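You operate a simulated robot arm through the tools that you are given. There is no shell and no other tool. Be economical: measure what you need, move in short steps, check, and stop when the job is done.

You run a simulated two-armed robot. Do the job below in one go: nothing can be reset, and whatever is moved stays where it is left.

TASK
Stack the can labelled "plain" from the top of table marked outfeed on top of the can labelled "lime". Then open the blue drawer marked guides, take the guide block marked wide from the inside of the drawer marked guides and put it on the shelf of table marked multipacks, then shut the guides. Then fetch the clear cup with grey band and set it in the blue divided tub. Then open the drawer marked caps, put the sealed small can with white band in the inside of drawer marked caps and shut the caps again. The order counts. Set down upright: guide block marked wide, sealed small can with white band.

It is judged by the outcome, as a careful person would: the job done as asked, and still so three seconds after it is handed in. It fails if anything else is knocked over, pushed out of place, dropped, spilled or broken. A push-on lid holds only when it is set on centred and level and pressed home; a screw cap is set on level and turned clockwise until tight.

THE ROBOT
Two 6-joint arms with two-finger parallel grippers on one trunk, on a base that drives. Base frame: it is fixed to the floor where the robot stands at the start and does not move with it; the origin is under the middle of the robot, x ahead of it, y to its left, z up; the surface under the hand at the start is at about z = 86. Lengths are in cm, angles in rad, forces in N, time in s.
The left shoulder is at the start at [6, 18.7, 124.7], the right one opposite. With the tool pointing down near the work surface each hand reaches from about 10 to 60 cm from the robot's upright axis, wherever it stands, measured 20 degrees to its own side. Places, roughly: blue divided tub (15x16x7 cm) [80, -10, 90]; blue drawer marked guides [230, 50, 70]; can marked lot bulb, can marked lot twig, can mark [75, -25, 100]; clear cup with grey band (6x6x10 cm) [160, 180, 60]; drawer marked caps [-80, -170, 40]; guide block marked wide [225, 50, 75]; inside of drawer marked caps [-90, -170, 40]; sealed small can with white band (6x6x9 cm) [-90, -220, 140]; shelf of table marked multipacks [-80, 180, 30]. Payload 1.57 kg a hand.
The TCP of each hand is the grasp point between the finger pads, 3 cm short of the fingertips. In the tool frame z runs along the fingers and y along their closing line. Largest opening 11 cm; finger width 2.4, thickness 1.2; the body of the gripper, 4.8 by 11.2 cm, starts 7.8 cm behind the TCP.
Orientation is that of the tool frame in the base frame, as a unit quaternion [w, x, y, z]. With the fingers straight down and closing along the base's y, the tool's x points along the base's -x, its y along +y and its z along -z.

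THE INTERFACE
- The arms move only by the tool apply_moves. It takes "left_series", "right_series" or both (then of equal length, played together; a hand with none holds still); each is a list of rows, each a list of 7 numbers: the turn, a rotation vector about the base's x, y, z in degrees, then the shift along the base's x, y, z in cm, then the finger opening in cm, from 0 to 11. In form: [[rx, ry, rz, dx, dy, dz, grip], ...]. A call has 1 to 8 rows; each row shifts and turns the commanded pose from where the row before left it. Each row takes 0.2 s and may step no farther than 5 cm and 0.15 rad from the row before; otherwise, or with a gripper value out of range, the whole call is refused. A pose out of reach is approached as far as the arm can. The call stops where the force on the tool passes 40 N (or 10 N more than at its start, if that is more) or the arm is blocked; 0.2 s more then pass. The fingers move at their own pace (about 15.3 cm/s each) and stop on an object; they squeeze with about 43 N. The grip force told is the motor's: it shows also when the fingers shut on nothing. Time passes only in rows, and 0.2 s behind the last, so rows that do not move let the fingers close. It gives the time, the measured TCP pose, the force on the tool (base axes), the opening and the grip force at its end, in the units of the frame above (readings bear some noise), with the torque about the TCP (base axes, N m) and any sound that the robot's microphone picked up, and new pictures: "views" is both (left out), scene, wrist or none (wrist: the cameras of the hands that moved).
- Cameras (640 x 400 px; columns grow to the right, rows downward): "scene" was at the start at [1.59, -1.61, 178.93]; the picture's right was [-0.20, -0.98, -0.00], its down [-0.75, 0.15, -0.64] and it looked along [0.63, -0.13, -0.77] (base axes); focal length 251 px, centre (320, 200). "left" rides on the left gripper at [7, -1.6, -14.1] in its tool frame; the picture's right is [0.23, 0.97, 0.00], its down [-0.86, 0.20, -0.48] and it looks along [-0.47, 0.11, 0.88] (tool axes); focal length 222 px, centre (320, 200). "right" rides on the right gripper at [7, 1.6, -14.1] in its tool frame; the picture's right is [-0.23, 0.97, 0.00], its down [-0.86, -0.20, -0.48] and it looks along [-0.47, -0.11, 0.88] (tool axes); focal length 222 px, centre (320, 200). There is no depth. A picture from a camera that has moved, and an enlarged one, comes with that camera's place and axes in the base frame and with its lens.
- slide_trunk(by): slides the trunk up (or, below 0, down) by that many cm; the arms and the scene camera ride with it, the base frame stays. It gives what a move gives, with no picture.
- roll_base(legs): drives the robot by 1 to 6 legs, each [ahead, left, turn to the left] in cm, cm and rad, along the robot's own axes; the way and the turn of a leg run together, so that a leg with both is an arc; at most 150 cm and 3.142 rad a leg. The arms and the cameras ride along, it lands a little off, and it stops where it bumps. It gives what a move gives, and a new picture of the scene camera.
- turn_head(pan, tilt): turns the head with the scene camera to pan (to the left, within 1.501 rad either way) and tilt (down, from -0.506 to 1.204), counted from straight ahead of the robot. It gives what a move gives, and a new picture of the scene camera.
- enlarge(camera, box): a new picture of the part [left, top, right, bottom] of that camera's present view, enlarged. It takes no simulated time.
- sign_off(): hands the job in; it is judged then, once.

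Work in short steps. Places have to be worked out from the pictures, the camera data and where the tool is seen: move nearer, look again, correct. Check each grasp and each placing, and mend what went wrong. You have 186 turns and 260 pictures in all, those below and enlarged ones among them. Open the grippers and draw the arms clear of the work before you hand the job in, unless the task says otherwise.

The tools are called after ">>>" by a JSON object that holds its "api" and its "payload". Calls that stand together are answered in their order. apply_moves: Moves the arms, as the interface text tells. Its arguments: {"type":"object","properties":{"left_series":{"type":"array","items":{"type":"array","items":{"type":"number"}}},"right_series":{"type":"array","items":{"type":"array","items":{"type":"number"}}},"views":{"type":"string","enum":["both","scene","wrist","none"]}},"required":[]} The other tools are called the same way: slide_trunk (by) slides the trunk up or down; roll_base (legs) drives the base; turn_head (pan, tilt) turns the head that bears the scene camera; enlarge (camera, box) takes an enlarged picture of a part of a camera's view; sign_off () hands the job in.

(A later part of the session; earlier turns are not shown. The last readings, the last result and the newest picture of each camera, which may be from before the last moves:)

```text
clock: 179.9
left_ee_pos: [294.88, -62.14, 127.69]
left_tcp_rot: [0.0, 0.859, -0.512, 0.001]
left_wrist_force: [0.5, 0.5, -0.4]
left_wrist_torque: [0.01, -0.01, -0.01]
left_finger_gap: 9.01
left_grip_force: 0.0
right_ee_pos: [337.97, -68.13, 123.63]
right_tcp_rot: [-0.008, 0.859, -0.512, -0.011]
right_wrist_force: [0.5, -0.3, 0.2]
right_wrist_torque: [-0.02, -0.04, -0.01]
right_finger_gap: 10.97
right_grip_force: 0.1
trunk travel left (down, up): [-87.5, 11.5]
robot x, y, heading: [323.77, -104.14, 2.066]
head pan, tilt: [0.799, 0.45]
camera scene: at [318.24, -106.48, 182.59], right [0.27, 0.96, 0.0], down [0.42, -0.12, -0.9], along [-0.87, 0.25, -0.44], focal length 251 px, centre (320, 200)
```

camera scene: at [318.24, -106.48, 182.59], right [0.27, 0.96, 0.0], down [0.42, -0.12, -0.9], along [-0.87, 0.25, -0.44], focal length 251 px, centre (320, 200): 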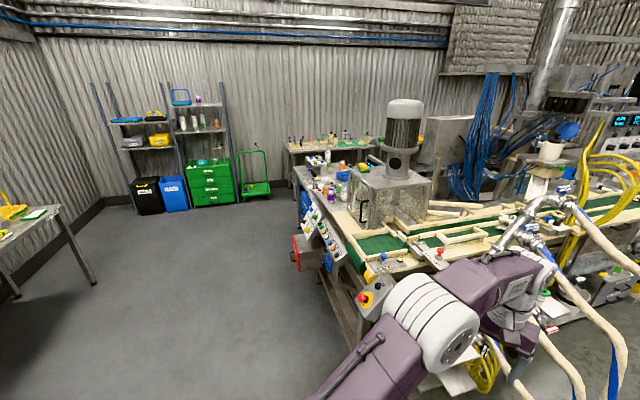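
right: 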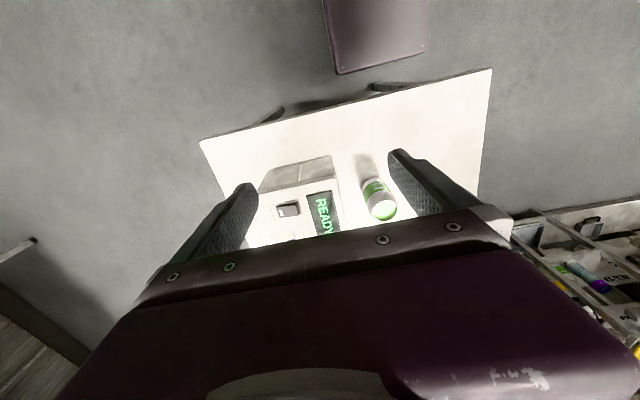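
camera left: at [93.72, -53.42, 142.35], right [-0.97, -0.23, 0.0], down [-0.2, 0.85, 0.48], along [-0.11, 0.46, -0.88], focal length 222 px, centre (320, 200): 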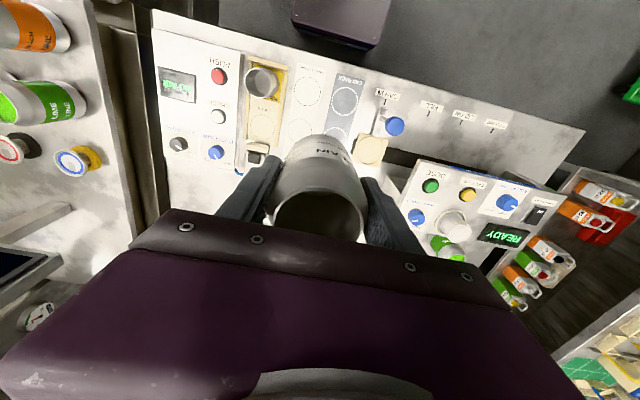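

>>> {"api": "roll_base", "payload": {"legs": [[0, 0, -2.067], [-148, -10, 0], [-150, 0, 0], [-42, 0, 0], [0, 150, 0], [0, 110, 0]]}}

>>> {"api": "turn_head", "payload": {"pan": 0.8, "tilt": 0.45}}

```text
clock: 213.6
left_ee_pos: [39.23, 156.42, 127.83]
left_tcp_rot: [-0.001, 0.014, 1.0, 0.0]
left_wrist_force: [0.2, -0.4, 0.0]
left_wrist_torque: [0.02, 0.02, -0.03]
left_finger_gap: 9.0
left_grip_force: 0.0
right_ee_pos: [12.45, 121.96, 123.49]
right_tcp_rot: [0.014, 0.012, 1.0, 0.0]
right_wrist_force: [0.9, -0.7, -0.7]
right_wrist_torque: [0.0, -0.01, -0.01]
right_finger_gap: 10.99
right_grip_force: 0.0
trunk travel left (down, up): [-87.5, 11.5]
robot x, y, heading: [-11.09, 151.49, -0.026]
head pan, tilt: [0.799, 0.45]
camera scene: at [-10.84, 158.11, 182.59], right [0.7, -0.72, 0.0], down [-0.31, -0.3, -0.9], along [0.64, 0.63, -0.43], focal length 251 px, centre (320, 200)
```

scene: 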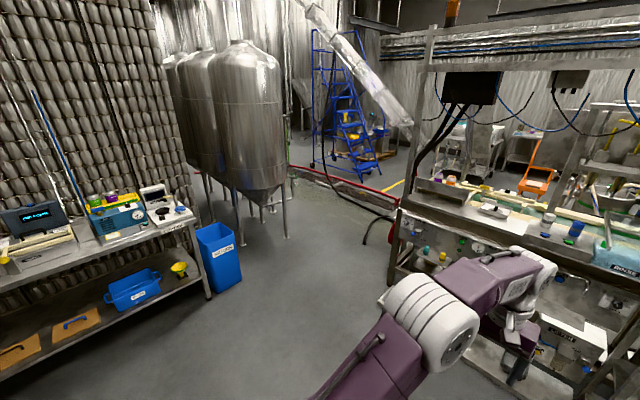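

```text
clock: 214.2
left_ee_pos: [39.18, 156.5, 127.75]
left_tcp_rot: [-0.001, 0.014, 1.0, -0.001]
left_wrist_force: [-0.5, -0.6, 0.2]
left_wrist_torque: [-0.03, 0.02, -0.01]
left_finger_gap: 8.99
left_grip_force: 0.0
right_ee_pos: [12.48, 122.03, 123.68]
right_tcp_rot: [0.013, 0.012, 1.0, -0.001]
right_wrist_force: [0.4, -0.1, -0.1]
right_wrist_torque: [-0.04, -0.02, 0.03]
right_finger_gap: 11.0
right_grip_force: 0.1
trunk travel left (down, up): [-87.5, 11.5]
robot x, y, heading: [-11.61, 151.86, -0.023]
head pan, tilt: [0.799, 0.45]
camera scene: at [-10.84, 158.16, 182.59], right [0.7, -0.72, 0.0], down [-0.31, -0.3, -0.9], along [0.64, 0.63, -0.43], focal length 251 px, centre (320, 200)
```

scene: 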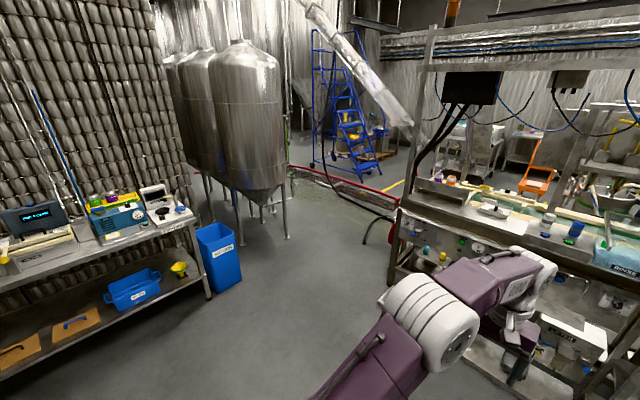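

Go on to the line's north end.

>>> {"api": "roll_base", "payload": {"legs": [[0, 145, 0.023], [140, 0, 0]]}}

>>> {"api": "turn_head", "payload": {"pan": -0.5, "tilt": 0.6}}

```text
clock: 228.1
left_ee_pos: [181.78, 301.47, 127.75]
left_tcp_rot: [0.0, 0.008, 1.0, -0.002]
left_wrist_force: [-1.1, 0.7, -1.2]
left_wrist_torque: [-0.02, 0.0, -0.03]
left_finger_gap: 9.03
left_grip_force: 0.1
right_ee_pos: [155.61, 266.4, 123.58]
right_tcp_rot: [0.015, 0.006, 1.0, -0.001]
right_wrist_force: [0.2, -0.2, 0.6]
right_wrist_torque: [0.01, -0.02, 0.01]
right_finger_gap: 11.0
right_grip_force: 0.1
trunk travel left (down, up): [-87.5, 11.5]
robot x, y, heading: [131.25, 295.64, -0.011]
head pan, tilt: [0.799, 0.45]
camera scene: at [131.78, 302.38, 182.59], right [0.71, -0.71, 0.0], down [-0.31, -0.31, -0.9], along [0.64, 0.64, -0.43], focal length 251 px, centre (320, 200)
```

scene: 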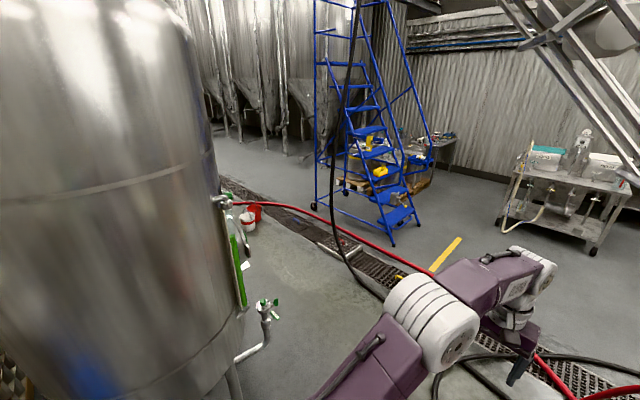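

```text
clock: 229.5
left_ee_pos: [181.87, 301.25, 127.83]
left_tcp_rot: [-0.001, 0.006, 1.0, -0.001]
left_wrist_force: [0.5, -0.7, 0.2]
left_wrist_torque: [0.01, -0.04, -0.02]
left_finger_gap: 8.99
left_grip_force: 0.1
right_ee_pos: [155.61, 266.57, 123.61]
right_tcp_rot: [0.014, 0.005, 1.0, -0.001]
right_wrist_force: [-0.4, -0.1, 0.5]
right_wrist_torque: [-0.03, 0.0, -0.02]
right_finger_gap: 10.99
right_grip_force: 0.0
trunk travel left (down, up): [-87.5, 11.5]
robot x, y, heading: [131.52, 295.5, -0.01]
head pan, tilt: [-0.499, 0.6]
camera scene: at [133.12, 291.55, 181.23], right [-0.49, -0.87, 0.0], down [-0.49, 0.28, -0.83], along [0.72, -0.4, -0.56], focal length 251 px, centre (320, 200)
```

scene: 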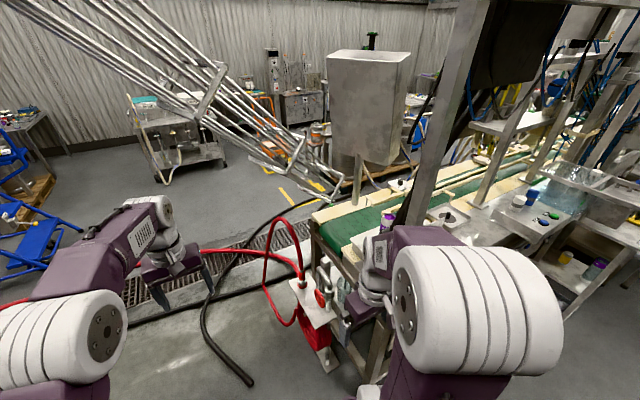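

Clearance to the line end is tight on the right, tank on the left. Lower a bit under the overhead chute: first sidestep left, then lower trunk.

>>> {"api": "roll_base", "payload": {"legs": [[0, 25, 0.01]]}}

>>> {"api": "slide_trunk", "payload": {"by": -40}}

>>> {"api": "turn_head", "payload": {"pan": -0.2, "tilt": 0.2}}

```text
clock: 231.3
left_ee_pos: [182.03, 326.5, 127.73]
left_tcp_rot: [-0.001, 0.003, 1.0, 0.001]
left_wrist_force: [0.3, -0.1, 0.2]
left_wrist_torque: [0.04, 0.0, 0.0]
left_finger_gap: 9.04
left_grip_force: 0.2
right_ee_pos: [156.25, 291.44, 123.64]
right_tcp_rot: [0.014, 0.001, 1.0, 0.001]
right_wrist_force: [-1.3, -0.1, -1.0]
right_wrist_torque: [-0.01, -0.01, 0.0]
right_finger_gap: 10.98
right_grip_force: 0.0
trunk travel left (down, up): [-87.5, 11.5]
robot x, y, heading: [131.56, 320.76, -0.007]
head pan, tilt: [-0.499, 0.6]
camera scene: at [133.32, 316.17, 181.22], right [-0.48, -0.88, 0.0], down [-0.49, 0.27, -0.82], along [0.72, -0.4, -0.57], focal length 251 px, centre (320, 200)
```

scene: 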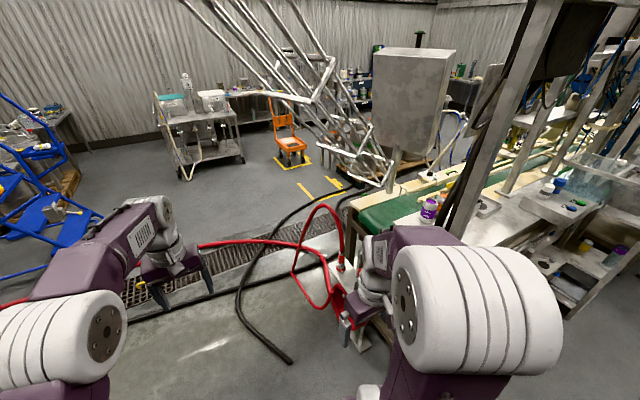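

```text
clock: 235.2
left_ee_pos: [182.14, 326.68, 87.63]
left_tcp_rot: [-0.001, 0.003, 1.0, 0.0]
left_wrist_force: [0.4, 0.3, 0.9]
left_wrist_torque: [0.01, 0.0, 0.0]
left_finger_gap: 8.99
left_grip_force: 0.1
right_ee_pos: [156.08, 291.62, 83.65]
right_tcp_rot: [0.014, 0.003, 1.0, -0.001]
right_wrist_force: [0.0, 0.2, 0.1]
right_wrist_torque: [-0.02, 0.02, 0.0]
right_finger_gap: 11.0
right_grip_force: 0.1
trunk travel left (down, up): [-47.5, 51.5]
robot x, y, heading: [131.44, 321.33, -0.006]
head pan, tilt: [-0.499, 0.6]
```

```text
clock: 236.0
left_ee_pos: [182.04, 326.79, 87.77]
left_tcp_rot: [-0.001, 0.002, 1.0, -0.001]
left_wrist_force: [-0.7, 0.0, -0.6]
left_wrist_torque: [-0.03, 0.02, 0.0]
left_finger_gap: 9.0
left_grip_force: 0.0
right_ee_pos: [156.13, 291.67, 83.62]
right_tcp_rot: [0.014, 0.002, 1.0, -0.001]
right_wrist_force: [0.0, 0.2, -0.5]
right_wrist_torque: [-0.02, -0.02, 0.02]
right_finger_gap: 11.0
right_grip_force: 0.1
trunk travel left (down, up): [-47.5, 51.5]
robot x, y, heading: [131.58, 320.87, -0.004]
head pan, tilt: [-0.201, 0.201]
camera scene: at [134.7, 318.92, 144.9], right [-0.2, -0.98, 0.0], down [-0.2, 0.04, -0.98], along [0.96, -0.2, -0.2], focal length 251 px, centre (320, 200)
```

scene: 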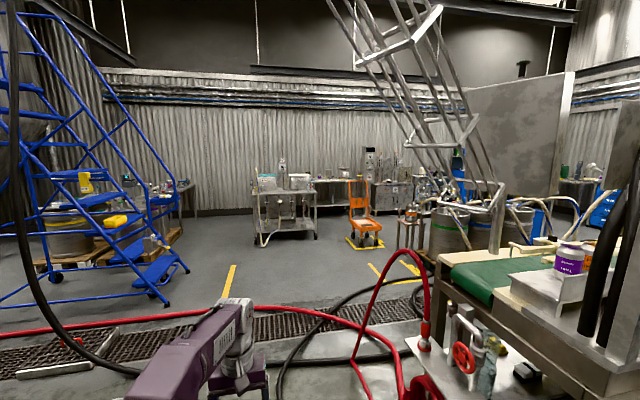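

Move forward under watch.

>>> {"api": "roll_base", "payload": {"legs": [[75, 0, 0]]}}

>>> {"api": "turn_head", "payload": {"pan": -0.9, "tilt": 0.2}}

```text
clock: 240.1
left_ee_pos: [256.77, 326.6, 87.67]
left_tcp_rot: [-0.001, 0.003, 1.0, -0.001]
left_wrist_force: [0.2, 0.4, 0.8]
left_wrist_torque: [0.01, 0.03, 0.0]
left_finger_gap: 9.01
left_grip_force: 0.0
right_ee_pos: [230.97, 291.51, 83.73]
right_tcp_rot: [0.014, 0.001, 1.0, -0.001]
right_wrist_force: [0.6, -0.9, 0.7]
right_wrist_torque: [0.0, 0.01, 0.01]
right_finger_gap: 11.02
right_grip_force: 0.2
trunk travel left (down, up): [-47.5, 51.5]
robot x, y, heading: [206.68, 320.56, -0.002]
head pan, tilt: [-0.201, 0.201]
camera scene: at [209.57, 318.7, 144.91], right [-0.2, -0.98, 0.0], down [-0.2, 0.04, -0.98], along [0.96, -0.2, -0.2], focal length 251 px, centre (320, 200)
```

scene: 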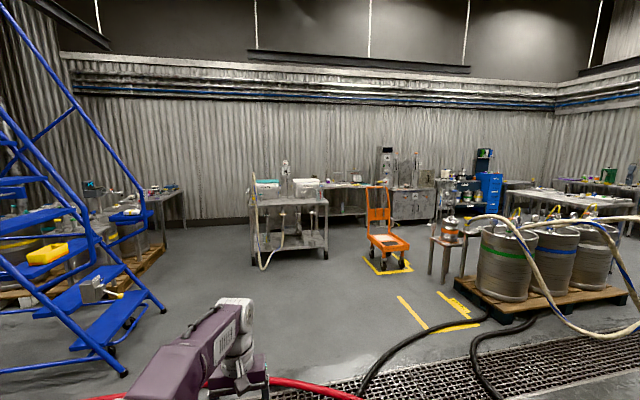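

```text
clock: 241.2
left_ee_pos: [256.93, 326.56, 87.7]
left_tcp_rot: [-0.001, 0.002, 1.0, -0.002]
left_wrist_force: [0.2, -0.2, -0.6]
left_wrist_torque: [0.04, 0.01, -0.04]
left_finger_gap: 9.0
left_grip_force: 0.1
right_ee_pos: [231.01, 291.42, 83.72]
right_tcp_rot: [0.014, 0.001, 1.0, -0.001]
right_wrist_force: [0.3, 0.3, 0.4]
right_wrist_torque: [0.0, -0.01, 0.0]
right_finger_gap: 11.0
right_grip_force: 0.1
trunk travel left (down, up): [-47.5, 51.5]
robot x, y, heading: [206.14, 320.77, -0.002]
head pan, tilt: [-0.901, 0.201]
camera scene: at [206.17, 313.27, 144.91], right [-0.78, -0.62, 0.0], down [-0.12, 0.16, -0.98], along [0.61, -0.77, -0.2], focal length 251 px, centre (320, 200)
```

scene: 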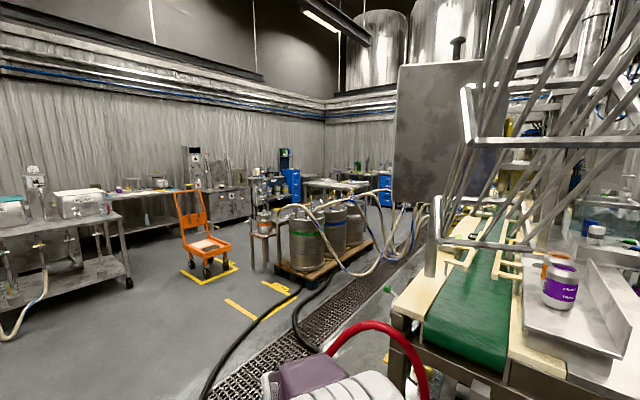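

Floor hoses didn't block. Continue forward and turn south along the rear of the line.

>>> {"api": "roll_base", "payload": {"legs": [[100, 0, 0], [0, 0, -1.571]]}}

>>> {"api": "turn_head", "payload": {"pan": -0.2, "tilt": 0.4}}

```text
clock: 250.2
left_ee_pos: [310.86, 269.52, 87.68]
left_tcp_rot: [-0.001, 0.715, 0.699, 0.0]
left_wrist_force: [0.0, 0.0, 0.3]
left_wrist_torque: [-0.03, -0.06, 0.01]
left_finger_gap: 9.01
left_grip_force: 0.0
right_ee_pos: [276.19, 295.99, 83.53]
right_tcp_rot: [0.009, 0.714, 0.7, -0.01]
right_wrist_force: [0.1, 0.5, 0.9]
right_wrist_torque: [0.0, 0.0, 0.03]
right_finger_gap: 11.0
right_grip_force: 0.1
trunk travel left (down, up): [-47.5, 51.5]
robot x, y, heading: [306.27, 320.32, -1.591]
head pan, tilt: [-0.901, 0.201]
camera scene: at [298.59, 320.43, 144.91], right [-0.6, 0.8, 0.0], down [0.16, 0.12, -0.98], along [-0.78, -0.59, -0.2], focal length 251 px, centre (320, 200)
```

scene: 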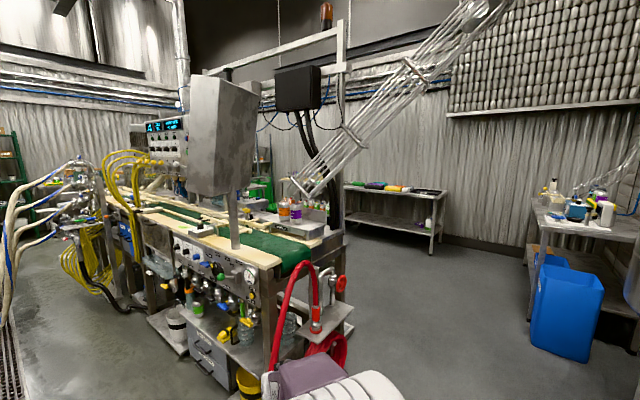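

```text
clock: 251.2
left_ee_pos: [310.73, 269.55, 87.79]
left_tcp_rot: [-0.002, 0.716, 0.699, 0.0]
left_wrist_force: [0.2, 0.1, 0.2]
left_wrist_torque: [0.02, -0.02, -0.01]
left_finger_gap: 9.01
left_grip_force: 0.1
right_ee_pos: [276.25, 295.97, 83.59]
right_tcp_rot: [0.009, 0.715, 0.699, -0.011]
right_wrist_force: [-0.4, -0.6, 0.0]
right_wrist_torque: [0.01, 0.0, 0.02]
right_finger_gap: 11.02
right_grip_force: 0.2
trunk travel left (down, up): [-47.5, 51.5]
robot x, y, heading: [305.68, 320.35, -1.591]
head pan, tilt: [-0.201, 0.4]
camera scene: at [303.97, 317.03, 143.06], right [-0.98, 0.22, 0.0], down [0.09, 0.38, -0.92], along [-0.2, -0.9, -0.39], focal length 251 px, centre (320, 200)
```

scene: 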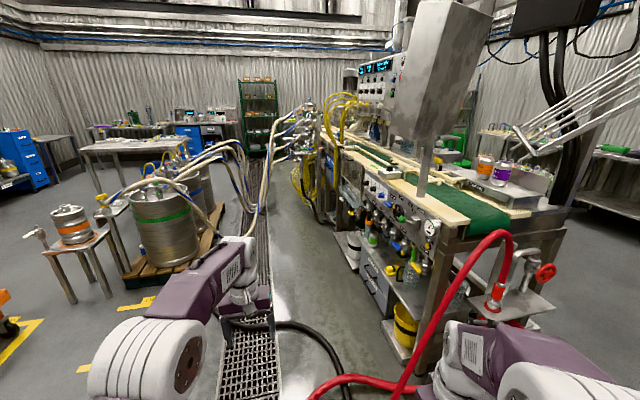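

Good view of the rear. Zoom on the drawer region.

>>> {"api": "enlarge", "payload": {"camera": "scene", "box": [250, 90, 400, 250]}}

```text
2.50 times, centred on (325, 170) of scene
camera zoom: at [303.97, 317.03, 143.06], right [-0.98, 0.22, 0.0], down [0.09, 0.38, -0.92], along [-0.2, -0.9, -0.39], focal length 628 px, centre (308, 275)
```

zoom: 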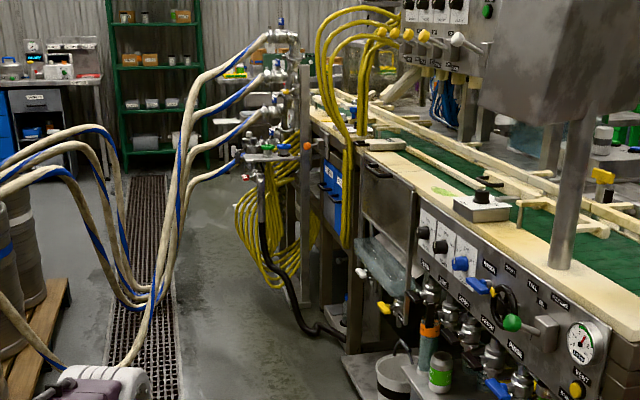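

The drawer front (blue) faces +x at x≈240 just beside the yellow cables. I retract the left hand, then drive south to y≈150.

>>> {"api": "apply_moves", "payload": {"left_series": [[0, 0, 0, 0, 5, 0, 9], [0, 0, 0, 0, 5, 0, 9], [0, 0, 0, 0, 5, 0, 9]], "views": "none"}}

>>> {"api": "roll_base", "payload": {"legs": [[145, 0, 0.02]]}}

```text
clock: 252.1
left_ee_pos: [310.96, 284.7, 87.73]
left_tcp_rot: [0.001, 0.716, 0.698, -0.001]
left_wrist_force: [0.4, -0.5, -0.7]
left_wrist_torque: [-0.05, 0.0, -0.02]
left_finger_gap: 9.01
left_grip_force: 0.1
right_ee_pos: [276.24, 296.21, 83.62]
right_tcp_rot: [0.01, 0.714, 0.7, -0.01]
right_wrist_force: [-0.3, 0.3, 0.6]
right_wrist_torque: [-0.03, -0.04, 0.0]
right_finger_gap: 10.99
right_grip_force: 0.0
trunk travel left (down, up): [-47.5, 51.5]
robot x, y, heading: [305.61, 320.08, -1.594]
head pan, tilt: [-0.201, 0.4]
```

```text
clock: 259.2
left_ee_pos: [309.83, 140.19, 87.57]
left_tcp_rot: [-0.002, 0.709, 0.705, 0.0]
left_wrist_force: [-0.3, 0.2, 0.4]
left_wrist_torque: [0.06, 0.03, -0.02]
left_finger_gap: 9.01
left_grip_force: 0.1
right_ee_pos: [274.89, 151.12, 83.68]
right_tcp_rot: [0.009, 0.707, 0.707, -0.01]
right_wrist_force: [0.3, 0.0, -1.0]
right_wrist_torque: [-0.01, -0.02, 0.02]
right_finger_gap: 10.98
right_grip_force: 0.1
trunk travel left (down, up): [-47.5, 51.5]
robot x, y, heading: [304.17, 175.99, -1.572]
head pan, tilt: [-0.201, 0.4]
camera scene: at [302.33, 172.63, 143.05], right [-0.98, 0.2, 0.0], down [0.08, 0.38, -0.92], along [-0.19, -0.9, -0.39], focal length 251 px, centre (320, 200)
```

scene: 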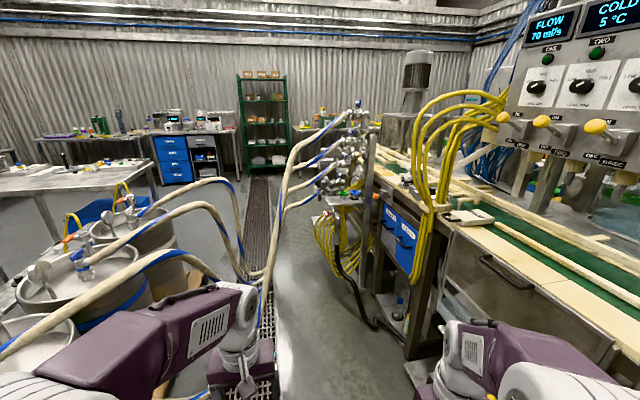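

Excellent, the drawers show clearly. Zoom to read labels.

>>> {"api": "enlarge", "payload": {"camera": "scene", "box": [320, 150, 460, 290]}}

```text
2.86 times, centred on (390, 220) of scene
camera zoom: at [302.33, 172.63, 143.05], right [-0.98, 0.2, 0.0], down [0.08, 0.38, -0.92], along [-0.19, -0.9, -0.39], focal length 718 px, centre (120, 143)
```

zoom: 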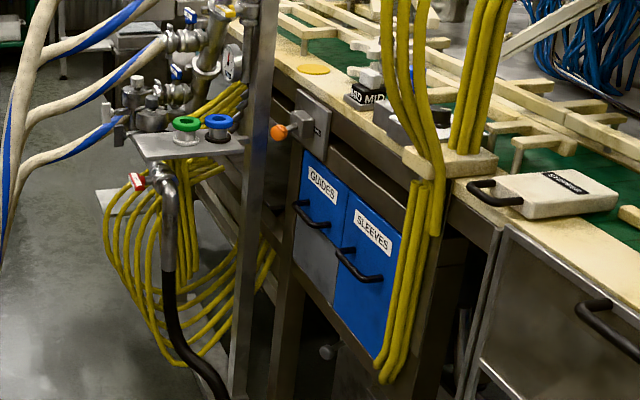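

GUIDES is the left (south) drawer: front about x=236, y 44–63, handle near (239,55,73). I turn to face -x and sidestep to it.

>>> {"api": "roll_base", "payload": {"legs": [[0, 0, -1.571], [0, 103, 0]]}}

>>> {"api": "turn_head", "payload": {"pan": 0.2, "tilt": 0.75}}

>>> {"api": "enlarge", "payload": {"camera": "left", "box": [0, 0, 640, 400]}}

```text
clock: 268.4
left_ee_pos: [268.11, 67.43, 87.77]
left_tcp_rot: [-0.001, 1.0, -0.004, 0.0]
left_wrist_force: [0.3, 0.0, 0.1]
left_wrist_torque: [0.02, -0.04, -0.02]
left_finger_gap: 9.01
left_grip_force: 0.0
right_ee_pos: [279.08, 102.44, 83.64]
right_tcp_rot: [-0.002, 1.0, -0.001, -0.014]
right_wrist_force: [-0.5, 0.4, 0.8]
right_wrist_torque: [-0.02, 0.01, 0.03]
right_finger_gap: 10.98
right_grip_force: 0.0
trunk travel left (down, up): [-47.5, 51.5]
robot x, y, heading: [303.69, 73.07, 3.137]
head pan, tilt: [-0.201, 0.4]
camera scene: at [300.65, 74.9, 143.06], right [0.2, 0.98, 0.0], down [0.38, -0.08, -0.92], along [-0.9, 0.19, -0.39], focal length 251 px, centre (320, 200)
```

scene: 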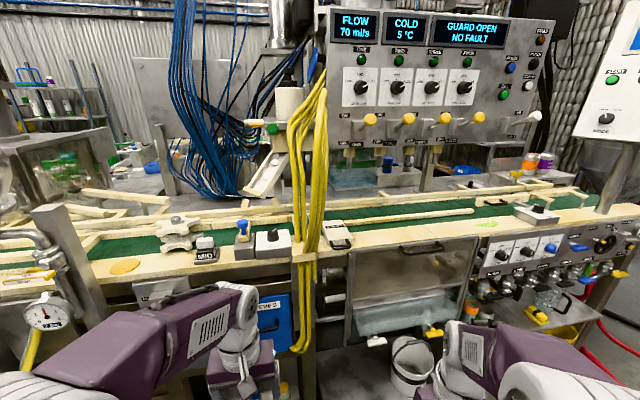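

```text
clock: 269.2
left_ee_pos: [268.1, 67.43, 87.77]
left_tcp_rot: [-0.001, 1.0, -0.003, 0.0]
left_wrist_force: [-0.8, 0.8, 0.2]
left_wrist_torque: [0.0, -0.02, -0.02]
left_finger_gap: 8.98
left_grip_force: 0.0
right_ee_pos: [279.14, 102.37, 83.57]
right_tcp_rot: [-0.001, 1.0, -0.002, -0.014]
right_wrist_force: [0.3, 0.0, 0.7]
right_wrist_torque: [0.0, -0.01, -0.04]
right_finger_gap: 10.99
right_grip_force: 0.1
trunk travel left (down, up): [-47.5, 51.5]
robot x, y, heading: [303.62, 73.22, 3.135]
head pan, tilt: [0.201, 0.75]
camera scene: at [301.59, 71.45, 139.95], right [-0.19, 0.98, 0.0], down [0.67, 0.13, -0.73], along [-0.72, -0.14, -0.68], focal length 251 px, centre (320, 200)
```

scene: 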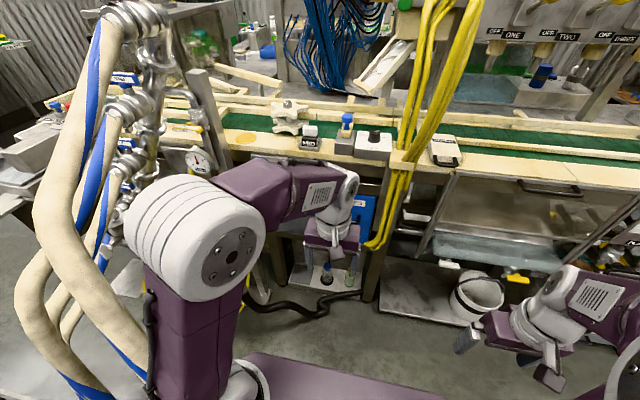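

```text
1.00 times, centred on (320, 200) of left (not enlarged: the box is as wide or as high as the picture)
camera zoom: at [275.09, 69.19, 101.92], right [0.22, -0.98, 0.0], down [-0.86, -0.2, 0.48], along [-0.47, -0.1, -0.88], focal length 222 px, centre (320, 200)
```

zoom: 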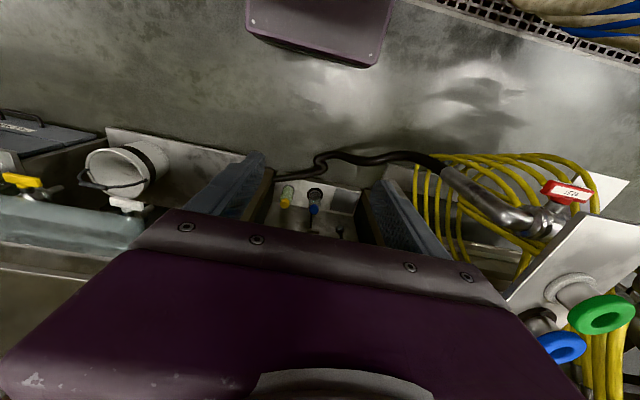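

The left arm is in front of the drawer. I'll turn the left hand to point at the drawer (-x) with fingers closing vertically and camera on the north side, standing off at x≈256.

>>> {"api": "apply_moves", "payload": {"left_series": [[4.62, 4.62, 4.62, 0, -0.9, 0, 6], [4.62, 4.62, 4.62, 0, -0.9, 0, 6], [4.62, 4.62, 4.62, 0, -0.9, 0, 6], [4.62, 4.62, 4.62, 0, -0.9, -1, 6], [4.62, 4.62, 4.62, -1, -0.9, -1, 6], [4.62, 4.62, 4.62, -1, -0.9, -1, 6], [4.62, 4.62, 4.62, -1, -0.9, -1, 6], [4.62, 4.62, 4.62, -1, -0.9, -1, 6]], "views": "both"}}

```text
clock: 271.0
left_ee_pos: [259.1, 60.53, 84.96]
left_tcp_rot: [-0.306, 0.849, 0.304, -0.307]
left_wrist_force: [-1.3, 0.5, 0.3]
left_wrist_torque: [0.0, -0.01, -0.03]
left_finger_gap: 6.01
left_grip_force: 0.0
left hand out of reach, approached as far as the arm can: row 6, 7, 8
right_ee_pos: [278.88, 102.32, 83.59]
right_tcp_rot: [-0.001, 1.0, -0.001, -0.014]
right_wrist_force: [-0.2, 0.1, 0.7]
right_wrist_torque: [-0.01, -0.03, -0.02]
right_finger_gap: 11.01
right_grip_force: 0.0
trunk travel left (down, up): [-47.5, 51.5]
robot x, y, heading: [303.57, 73.21, 3.135]
head pan, tilt: [0.201, 0.75]
camera scene: at [301.48, 71.39, 139.94], right [-0.2, 0.98, 0.0], down [0.67, 0.13, -0.73], along [-0.72, -0.14, -0.68], focal length 251 px, centre (320, 200)
camera left: at [272.96, 61.82, 92.65], right [0.46, -0.45, -0.76], down [-0.13, -0.89, 0.44], along [-0.88, -0.1, -0.47], focal length 222 px, centre (320, 200)
```

scene: 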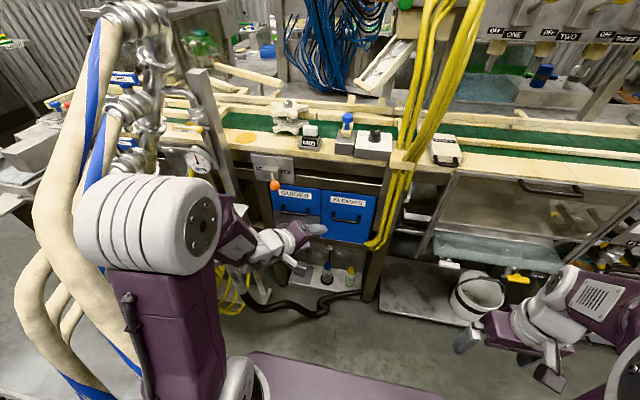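
left: 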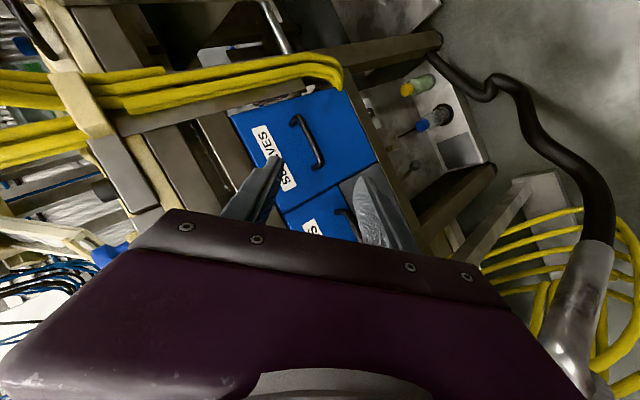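

Now the drawers are visible; the fold is tight (out of reach). Zoom to locate the GUIDES handle precisely.

>>> {"api": "enlarge", "payload": {"camera": "scene", "box": [230, 150, 400, 260]}}

```text
3.64 times, centred on (315, 205) of scene
camera zoom: at [301.48, 71.39, 139.94], right [-0.2, 0.98, 0.0], down [0.67, 0.13, -0.73], along [-0.72, -0.14, -0.68], focal length 914 px, centre (338, 182)
```

zoom: 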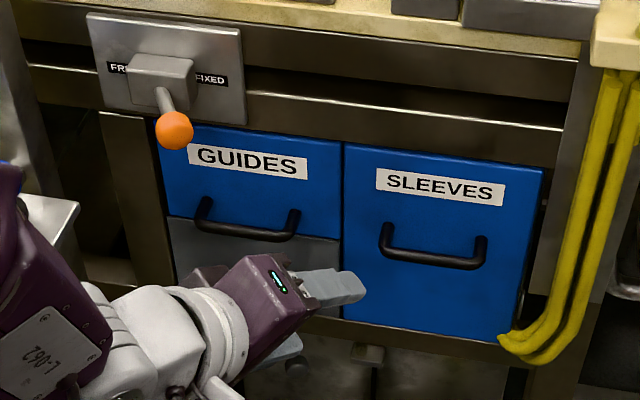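

GUIDES front is at x≈233, y 39–58, z 66–80; handle bar at about (236.7, 49, 69.4). I back off 8 cm for arm room and turn the hand to a 40°-down pitch, fingers closing across the bar.

>>> {"api": "roll_base", "payload": {"legs": [[-8, 0, 0.006]]}}

>>> {"api": "apply_moves", "payload": {"left_series": [[3.2, -0.95, 6.85, -2, -1.5, 0, 6], [3.2, -0.95, 6.85, -2, -1.5, 0, 6], [3.2, -0.95, 6.85, -2, -1.5, 0, 6], [3.2, -0.95, 6.85, -2, -1.5, 0, 6], [3.2, -0.95, 6.85, -2, -1.5, 0, 6], [3.2, -0.95, 6.85, -2, -1.5, 0, 6], [0, 0, 0, 0, -2, 0, 6]], "views": "both"}}

```text
clock: 272.1
left_ee_pos: [267.34, 60.35, 85.13]
left_tcp_rot: [-0.305, 0.848, 0.305, -0.308]
left_wrist_force: [0.2, -0.2, 0.0]
left_wrist_torque: [0.0, 0.01, 0.02]
left_finger_gap: 6.0
left_grip_force: 0.1
right_ee_pos: [286.87, 102.18, 83.72]
right_tcp_rot: [-0.001, 1.0, 0.002, -0.015]
right_wrist_force: [0.6, -0.1, -0.8]
right_wrist_torque: [-0.02, 0.01, -0.02]
right_finger_gap: 11.0
right_grip_force: 0.0
trunk travel left (down, up): [-47.5, 51.5]
robot x, y, heading: [311.48, 73.46, -3.134]
head pan, tilt: [0.201, 0.75]
camera scene: at [309.73, 71.41, 139.95], right [-0.2, 0.98, 0.0], down [0.67, 0.14, -0.73], along [-0.72, -0.15, -0.68], focal length 251 px, centre (320, 200)
```

scene: 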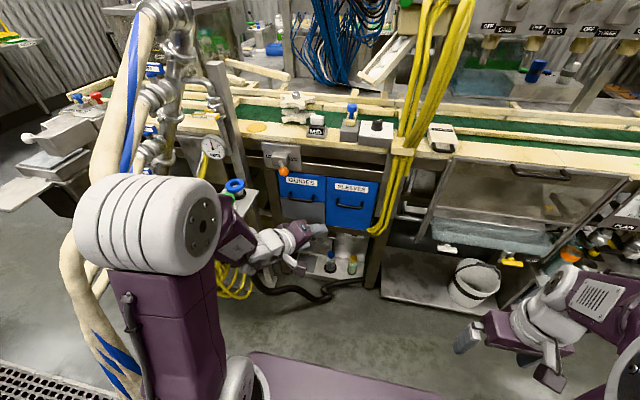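

```text
clock: 273.7
left_ee_pos: [255.22, 49.19, 84.9]
left_tcp_rot: [-0.298, 0.639, 0.643, -0.298]
left_wrist_force: [0.0, 0.2, 0.4]
left_wrist_torque: [-0.02, 0.01, 0.07]
left_finger_gap: 5.99
left_grip_force: 0.0
right_ee_pos: [286.82, 102.11, 83.61]
right_tcp_rot: [-0.001, 1.0, 0.002, -0.014]
right_wrist_force: [0.7, 0.7, -0.4]
right_wrist_torque: [0.0, 0.01, 0.0]
right_finger_gap: 11.0
right_grip_force: 0.0
trunk travel left (down, up): [-47.5, 51.5]
robot x, y, heading: [311.51, 73.3, -3.134]
head pan, tilt: [0.201, 0.75]
camera scene: at [309.61, 71.34, 139.94], right [-0.2, 0.98, 0.0], down [0.67, 0.14, -0.73], along [-0.72, -0.15, -0.68], focal length 251 px, centre (320, 200)
camera left: at [265.02, 56.31, 95.41], right [0.63, 0.23, -0.74], down [0.5, -0.85, 0.16], along [-0.6, -0.47, -0.65], focal length 222 px, centre (320, 200)
```

scene: 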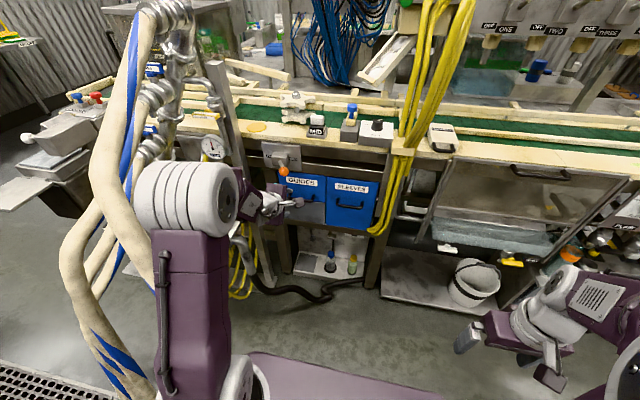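
left: 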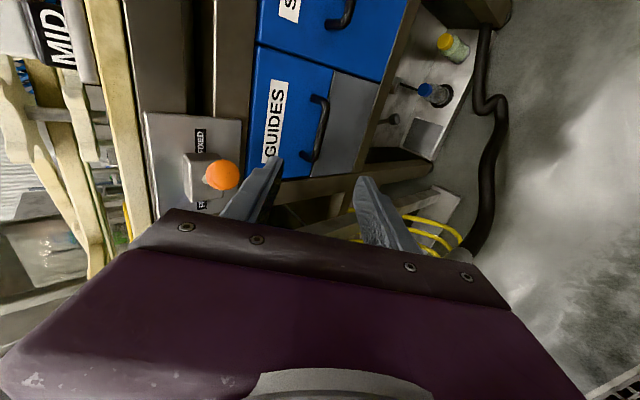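

Wrist view confirms the bar at about (236.7,49.6,69). I advance along the finger direction to ~4 cm short.

>>> {"api": "apply_moves", "payload": {"left_series": [[0, 0, 0, -3.06, 0.3, -2.57, 4], [0, 0, 0, -3.06, 0.3, -2.57, 4], [0, 0, 0, -3.06, 0.2, -2.57, 4], [0, 0, 0, -3.06, 0, -2.57, 4], [0, 0, 0, -3.06, 0, -2.57, 3.4]], "views": "both"}}

>>> {"api": "enlarge", "payload": {"camera": "left", "box": [200, 60, 440, 210]}}

>>> {"api": "enlarge", "payload": {"camera": "scene", "box": [220, 140, 380, 240]}}

```text
clock: 274.9
left_ee_pos: [239.86, 50.08, 72.07]
left_tcp_rot: [-0.297, 0.64, 0.643, -0.298]
left_wrist_force: [0.1, -0.3, -0.1]
left_wrist_torque: [0.0, 0.0, -0.03]
left_finger_gap: 3.4
left_grip_force: 0.1
right_ee_pos: [286.71, 102.2, 83.55]
right_tcp_rot: [-0.001, 1.0, 0.002, -0.014]
right_wrist_force: [-1.1, -0.3, 0.0]
right_wrist_torque: [-0.01, 0.0, 0.0]
right_finger_gap: 11.01
right_grip_force: 0.0
trunk travel left (down, up): [-47.5, 51.5]
robot x, y, heading: [311.34, 72.96, -3.136]
head pan, tilt: [0.201, 0.75]
camera scene: at [309.43, 71.38, 139.95], right [-0.2, 0.98, 0.0], down [0.67, 0.14, -0.73], along [-0.72, -0.15, -0.68], focal length 251 px, centre (320, 200)
camera left: at [249.57, 57.22, 82.42], right [0.63, 0.23, -0.74], down [0.5, -0.85, 0.16], along [-0.6, -0.47, -0.65], focal length 222 px, centre (320, 200)
```

scene: 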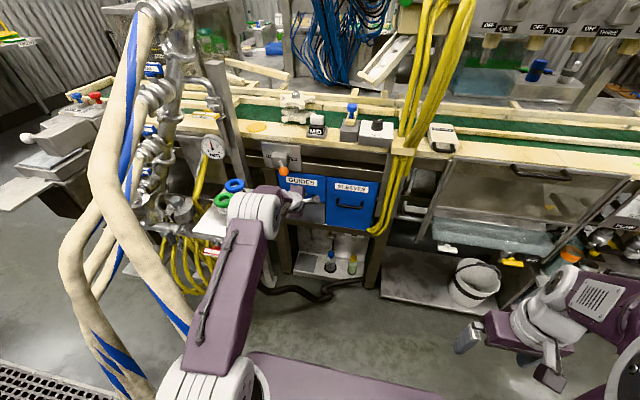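
left: 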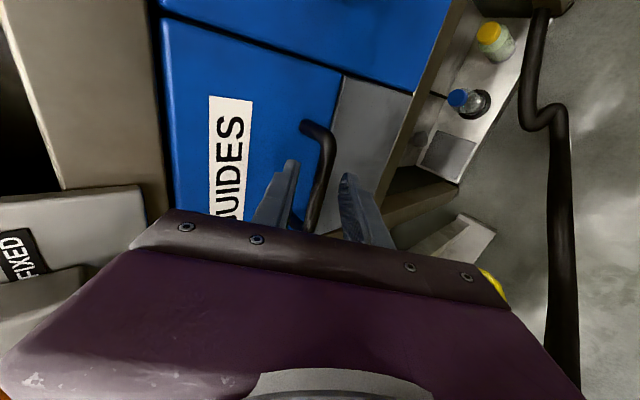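

```text
2.67 times, centred on (320, 135) of left
camera zoom: at [249.57, 57.22, 82.42], right [0.63, 0.23, -0.74], down [0.5, -0.85, 0.16], along [-0.6, -0.47, -0.65], focal length 592 px, centre (320, 373)
```

zoom: 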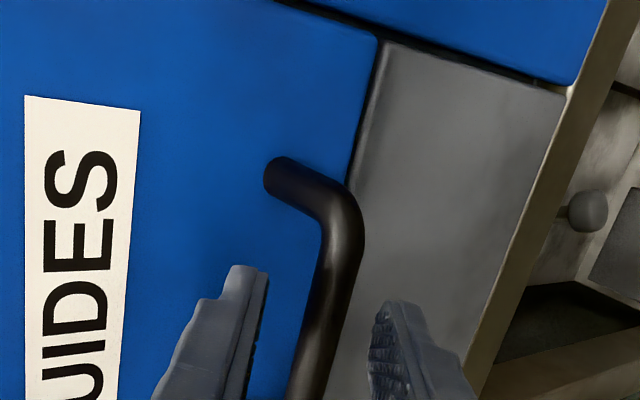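

```text
4.00 times, centred on (300, 190) of scene
camera zoom: at [309.43, 71.38, 139.95], right [-0.2, 0.98, 0.0], down [0.67, 0.14, -0.73], along [-0.72, -0.15, -0.68], focal length 1005 px, centre (400, 240)
```

zoom: 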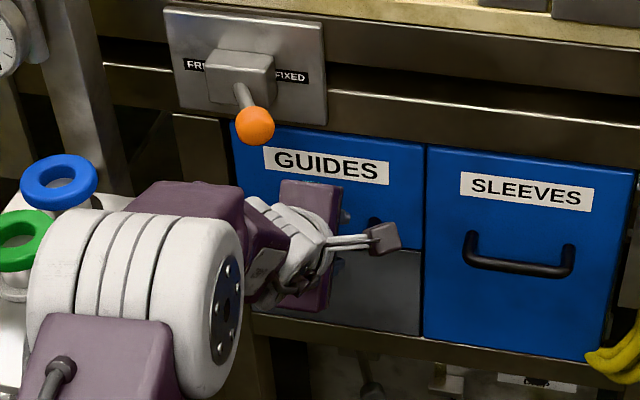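

Bar lies between the fingers. Advance 3.1 cm and close.

>>> {"api": "apply_moves", "payload": {"left_series": [[0, 0, 0, -1.2, 0, -1.0, 3.4], [0, 0, 0, -1.2, 0, -1.0, 3.4], [0, 0, 0, 0, 0, 0, 0.5], [0, 0, 0, 0, 0, 0, 0.5]], "views": "wrist"}}

```text
clock: 275.9
left_ee_pos: [237.92, 50.17, 70.06]
left_tcp_rot: [-0.296, 0.64, 0.644, -0.298]
left_wrist_force: [11.8, 1.9, -10.1]
left_wrist_torque: [-0.16, -0.29, 0.84]
left_finger_gap: 1.39
left_grip_force: 30.3
right_ee_pos: [286.84, 102.16, 83.69]
right_tcp_rot: [-0.001, 1.0, 0.001, -0.014]
right_wrist_force: [0.5, 0.4, 0.4]
right_wrist_torque: [0.01, -0.02, 0.0]
right_finger_gap: 11.02
right_grip_force: 0.1
trunk travel left (down, up): [-47.5, 51.5]
robot x, y, heading: [311.61, 73.29, -3.136]
head pan, tilt: [0.201, 0.75]
camera left: at [247.57, 57.21, 80.5], right [0.63, 0.23, -0.74], down [0.5, -0.85, 0.16], along [-0.6, -0.47, -0.65], focal length 222 px, centre (320, 200)
```

left: 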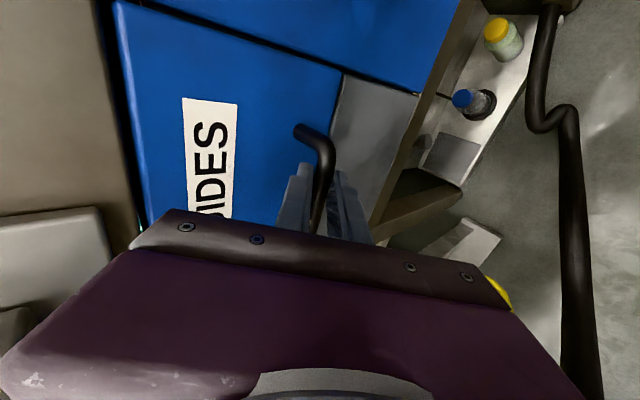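

Gripped the bar (gap 1.39). Pull straight out along +x.

>>> {"api": "apply_moves", "payload": {"left_series": [[0, 0, 0, 2, 0, 0, 0.5], [0, 0, 0, 2, 0, 0, 0.5], [0, 0, 0, 2.5, 0, 0, 0.5], [0, 0, 0, 2.5, 0, 0, 0.5], [0, 0, 0, 2.5, 0, 0, 0.5]], "views": "both"}}

```text
clock: 277.1
left_ee_pos: [247.76, 49.12, 70.41]
left_tcp_rot: [-0.299, 0.643, 0.641, -0.294]
left_wrist_force: [-5.4, 14.8, -17.0]
left_wrist_torque: [1.04, -0.42, -0.61]
left_finger_gap: 1.39
left_grip_force: 4.9
left hand out of reach, approached as far as the arm can: row 1, 4, 5
right_ee_pos: [286.74, 102.34, 83.55]
right_tcp_rot: [0.0, 1.0, 0.0, -0.014]
right_wrist_force: [0.6, 0.0, 0.5]
right_wrist_torque: [-0.03, 0.01, 0.0]
right_finger_gap: 10.99
right_grip_force: 0.0
trunk travel left (down, up): [-47.5, 51.5]
robot x, y, heading: [311.87, 72.87, -3.137]
head pan, tilt: [0.201, 0.75]
camera scene: at [309.41, 71.55, 139.93], right [-0.2, 0.98, 0.0], down [0.67, 0.14, -0.73], along [-0.72, -0.15, -0.68], focal length 251 px, centre (320, 200)
camera left: at [257.5, 56.06, 80.93], right [0.63, 0.23, -0.74], down [0.49, -0.86, 0.15], along [-0.6, -0.46, -0.65], focal length 222 px, centre (320, 200)
```

scene: 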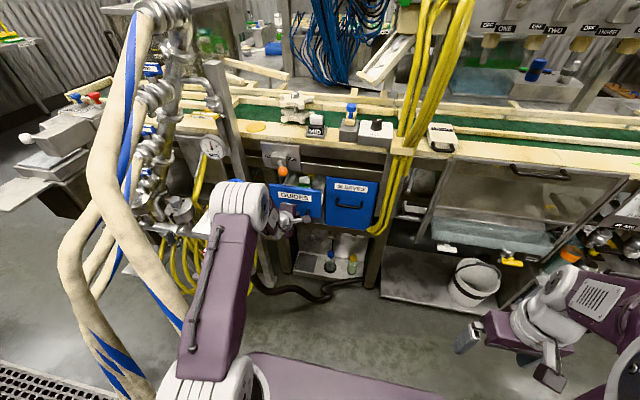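
left: 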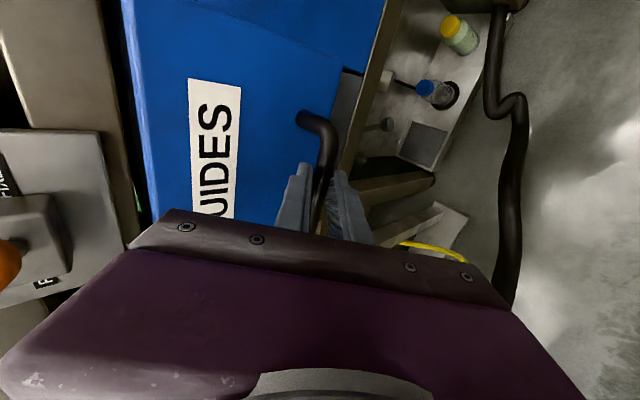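

Opened ~10 cm; arm is at its limit. Pull further by easing the base back 6 cm.

>>> {"api": "roll_base", "payload": {"legs": [[-6, 0, 0]]}}

>>> {"api": "enlarge", "payload": {"camera": "scene", "box": [220, 140, 380, 240]}}

```text
clock: 278.1
left_ee_pos: [253.71, 48.97, 70.6]
left_tcp_rot: [-0.3, 0.641, 0.643, -0.294]
left_wrist_force: [-0.9, -6.1, -4.7]
left_wrist_torque: [-0.42, -0.04, 0.96]
left_finger_gap: 1.37
left_grip_force: 29.8
right_ee_pos: [292.74, 102.11, 83.67]
right_tcp_rot: [-0.001, 1.0, 0.002, -0.015]
right_wrist_force: [0.7, -0.2, 0.1]
right_wrist_torque: [-0.02, 0.0, 0.01]
right_finger_gap: 11.02
right_grip_force: 0.0
trunk travel left (down, up): [-47.5, 51.5]
robot x, y, heading: [317.76, 73.08, -3.135]
head pan, tilt: [0.201, 0.75]
camera scene: at [315.61, 71.3, 139.95], right [-0.2, 0.98, 0.0], down [0.67, 0.14, -0.73], along [-0.72, -0.15, -0.68], focal length 251 px, centre (320, 200)
```

scene: 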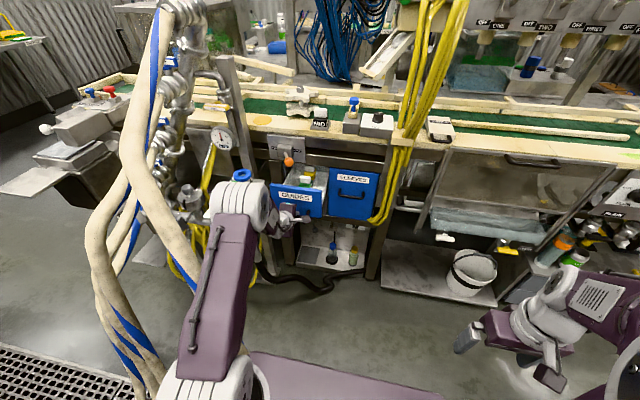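

```text
4.00 times, centred on (300, 190) of scene
camera zoom: at [315.61, 71.3, 139.95], right [-0.2, 0.98, 0.0], down [0.67, 0.14, -0.73], along [-0.72, -0.15, -0.68], focal length 1005 px, centre (400, 240)
```

zoom: 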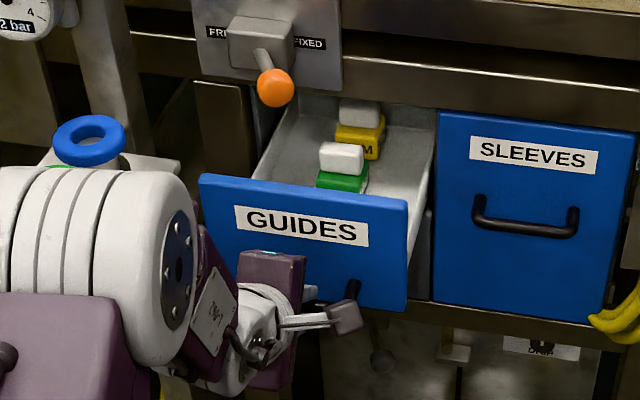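

Open 16 cm; blocks visible (green, yellow "..M"). Release the bar and withdraw up and back.

>>> {"api": "apply_moves", "payload": {"left_series": [[0, 0, 0, 0, 0, 0, 4], [0, 0, 0, 0, 0, 0, 4], [0, 0, 0, 1.5, 0, 1.3, 4], [0, 0, 0, 1.5, 0, 1.5, 4], [0, 0, 0, 1.5, 1, 2.5, 4], [0, 0, 0, 1, 1, 4, 4], [0, 0, 0, 0, 2, 4.5, 4], [0, 0, 0, 0, 3, 4, 4]], "views": "both"}}

```text
clock: 279.9
left_ee_pos: [259.13, 54.76, 89.03]
left_tcp_rot: [-0.302, 0.644, 0.641, -0.29]
left_wrist_force: [-0.2, -0.6, -0.1]
left_wrist_torque: [-0.01, 0.01, -0.02]
left_finger_gap: 3.99
left_grip_force: 0.1
left hand out of reach, approached as far as the arm can: row 8
right_ee_pos: [292.91, 102.22, 83.66]
right_tcp_rot: [0.0, 1.0, 0.002, -0.014]
right_wrist_force: [0.7, 0.7, 0.4]
right_wrist_torque: [-0.03, 0.03, -0.01]
right_finger_gap: 11.02
right_grip_force: 0.1
trunk travel left (down, up): [-47.5, 51.5]
robot x, y, heading: [317.79, 73.38, -3.141]
head pan, tilt: [0.201, 0.75]
camera scene: at [315.63, 71.48, 139.94], right [-0.2, 0.98, 0.0], down [0.67, 0.14, -0.73], along [-0.72, -0.15, -0.68], focal length 251 px, centre (320, 200)
camera left: at [268.76, 61.63, 99.55], right [0.64, 0.23, -0.74], down [0.48, -0.86, 0.15], along [-0.6, -0.45, -0.66], focal length 222 px, centre (320, 200)
```

scene: 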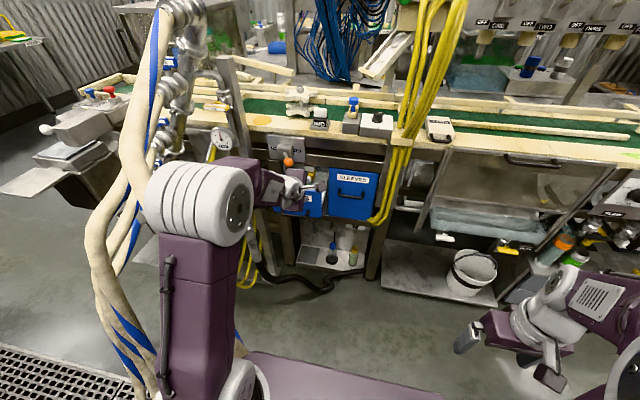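
left: 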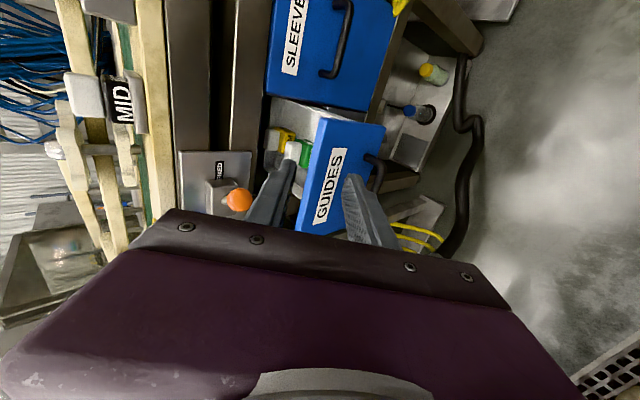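

>>> {"api": "enlarge", "payload": {"camera": "left", "box": [230, 80, 400, 230]}}

>>> {"api": "enlarge", "payload": {"camera": "scene", "box": [260, 150, 350, 225]}}

```text
2.67 times, centred on (315, 155) of left
camera zoom: at [268.76, 61.63, 99.55], right [0.64, 0.23, -0.74], down [0.48, -0.86, 0.15], along [-0.6, -0.45, -0.66], focal length 592 px, centre (333, 320)
```

zoom: 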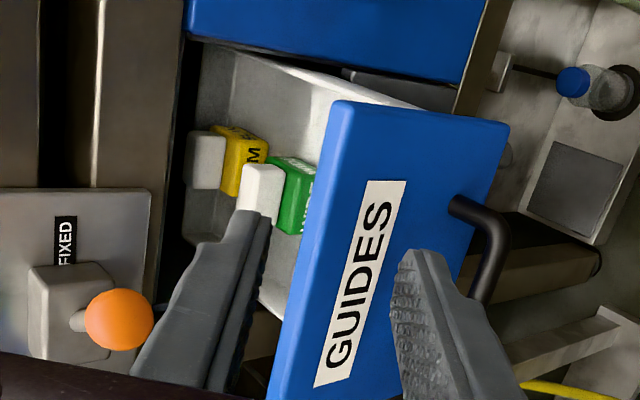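

```text
5.33 times, centred on (305, 188) of scene
camera zoom: at [315.63, 71.48, 139.94], right [-0.2, 0.98, 0.0], down [0.67, 0.14, -0.73], along [-0.72, -0.15, -0.68], focal length 1340 px, centre (400, 267)
```

zoom: 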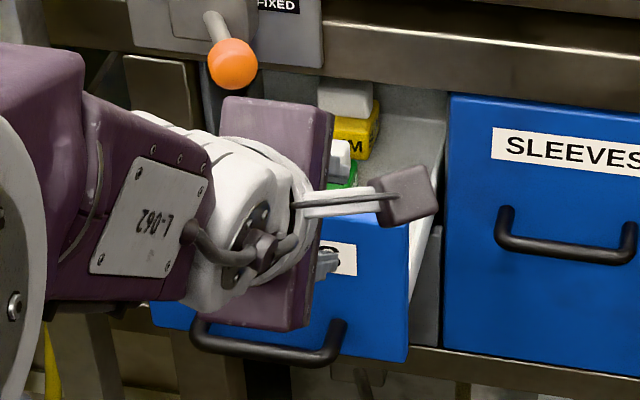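

>>> {"api": "enlarge", "payload": {"camera": "left", "box": [270, 120, 330, 175]}}

```text
7.27 times, centred on (300, 148) of left
camera zoom: at [268.76, 61.63, 99.55], right [0.64, 0.23, -0.74], down [0.48, -0.86, 0.15], along [-0.6, -0.45, -0.66], focal length 1615 px, centre (466, 582)
```

zoom: 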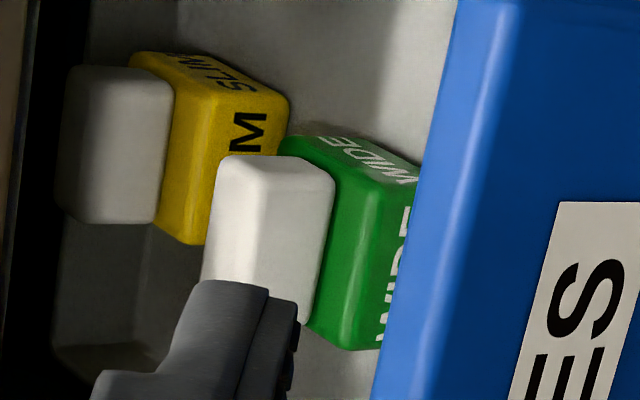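

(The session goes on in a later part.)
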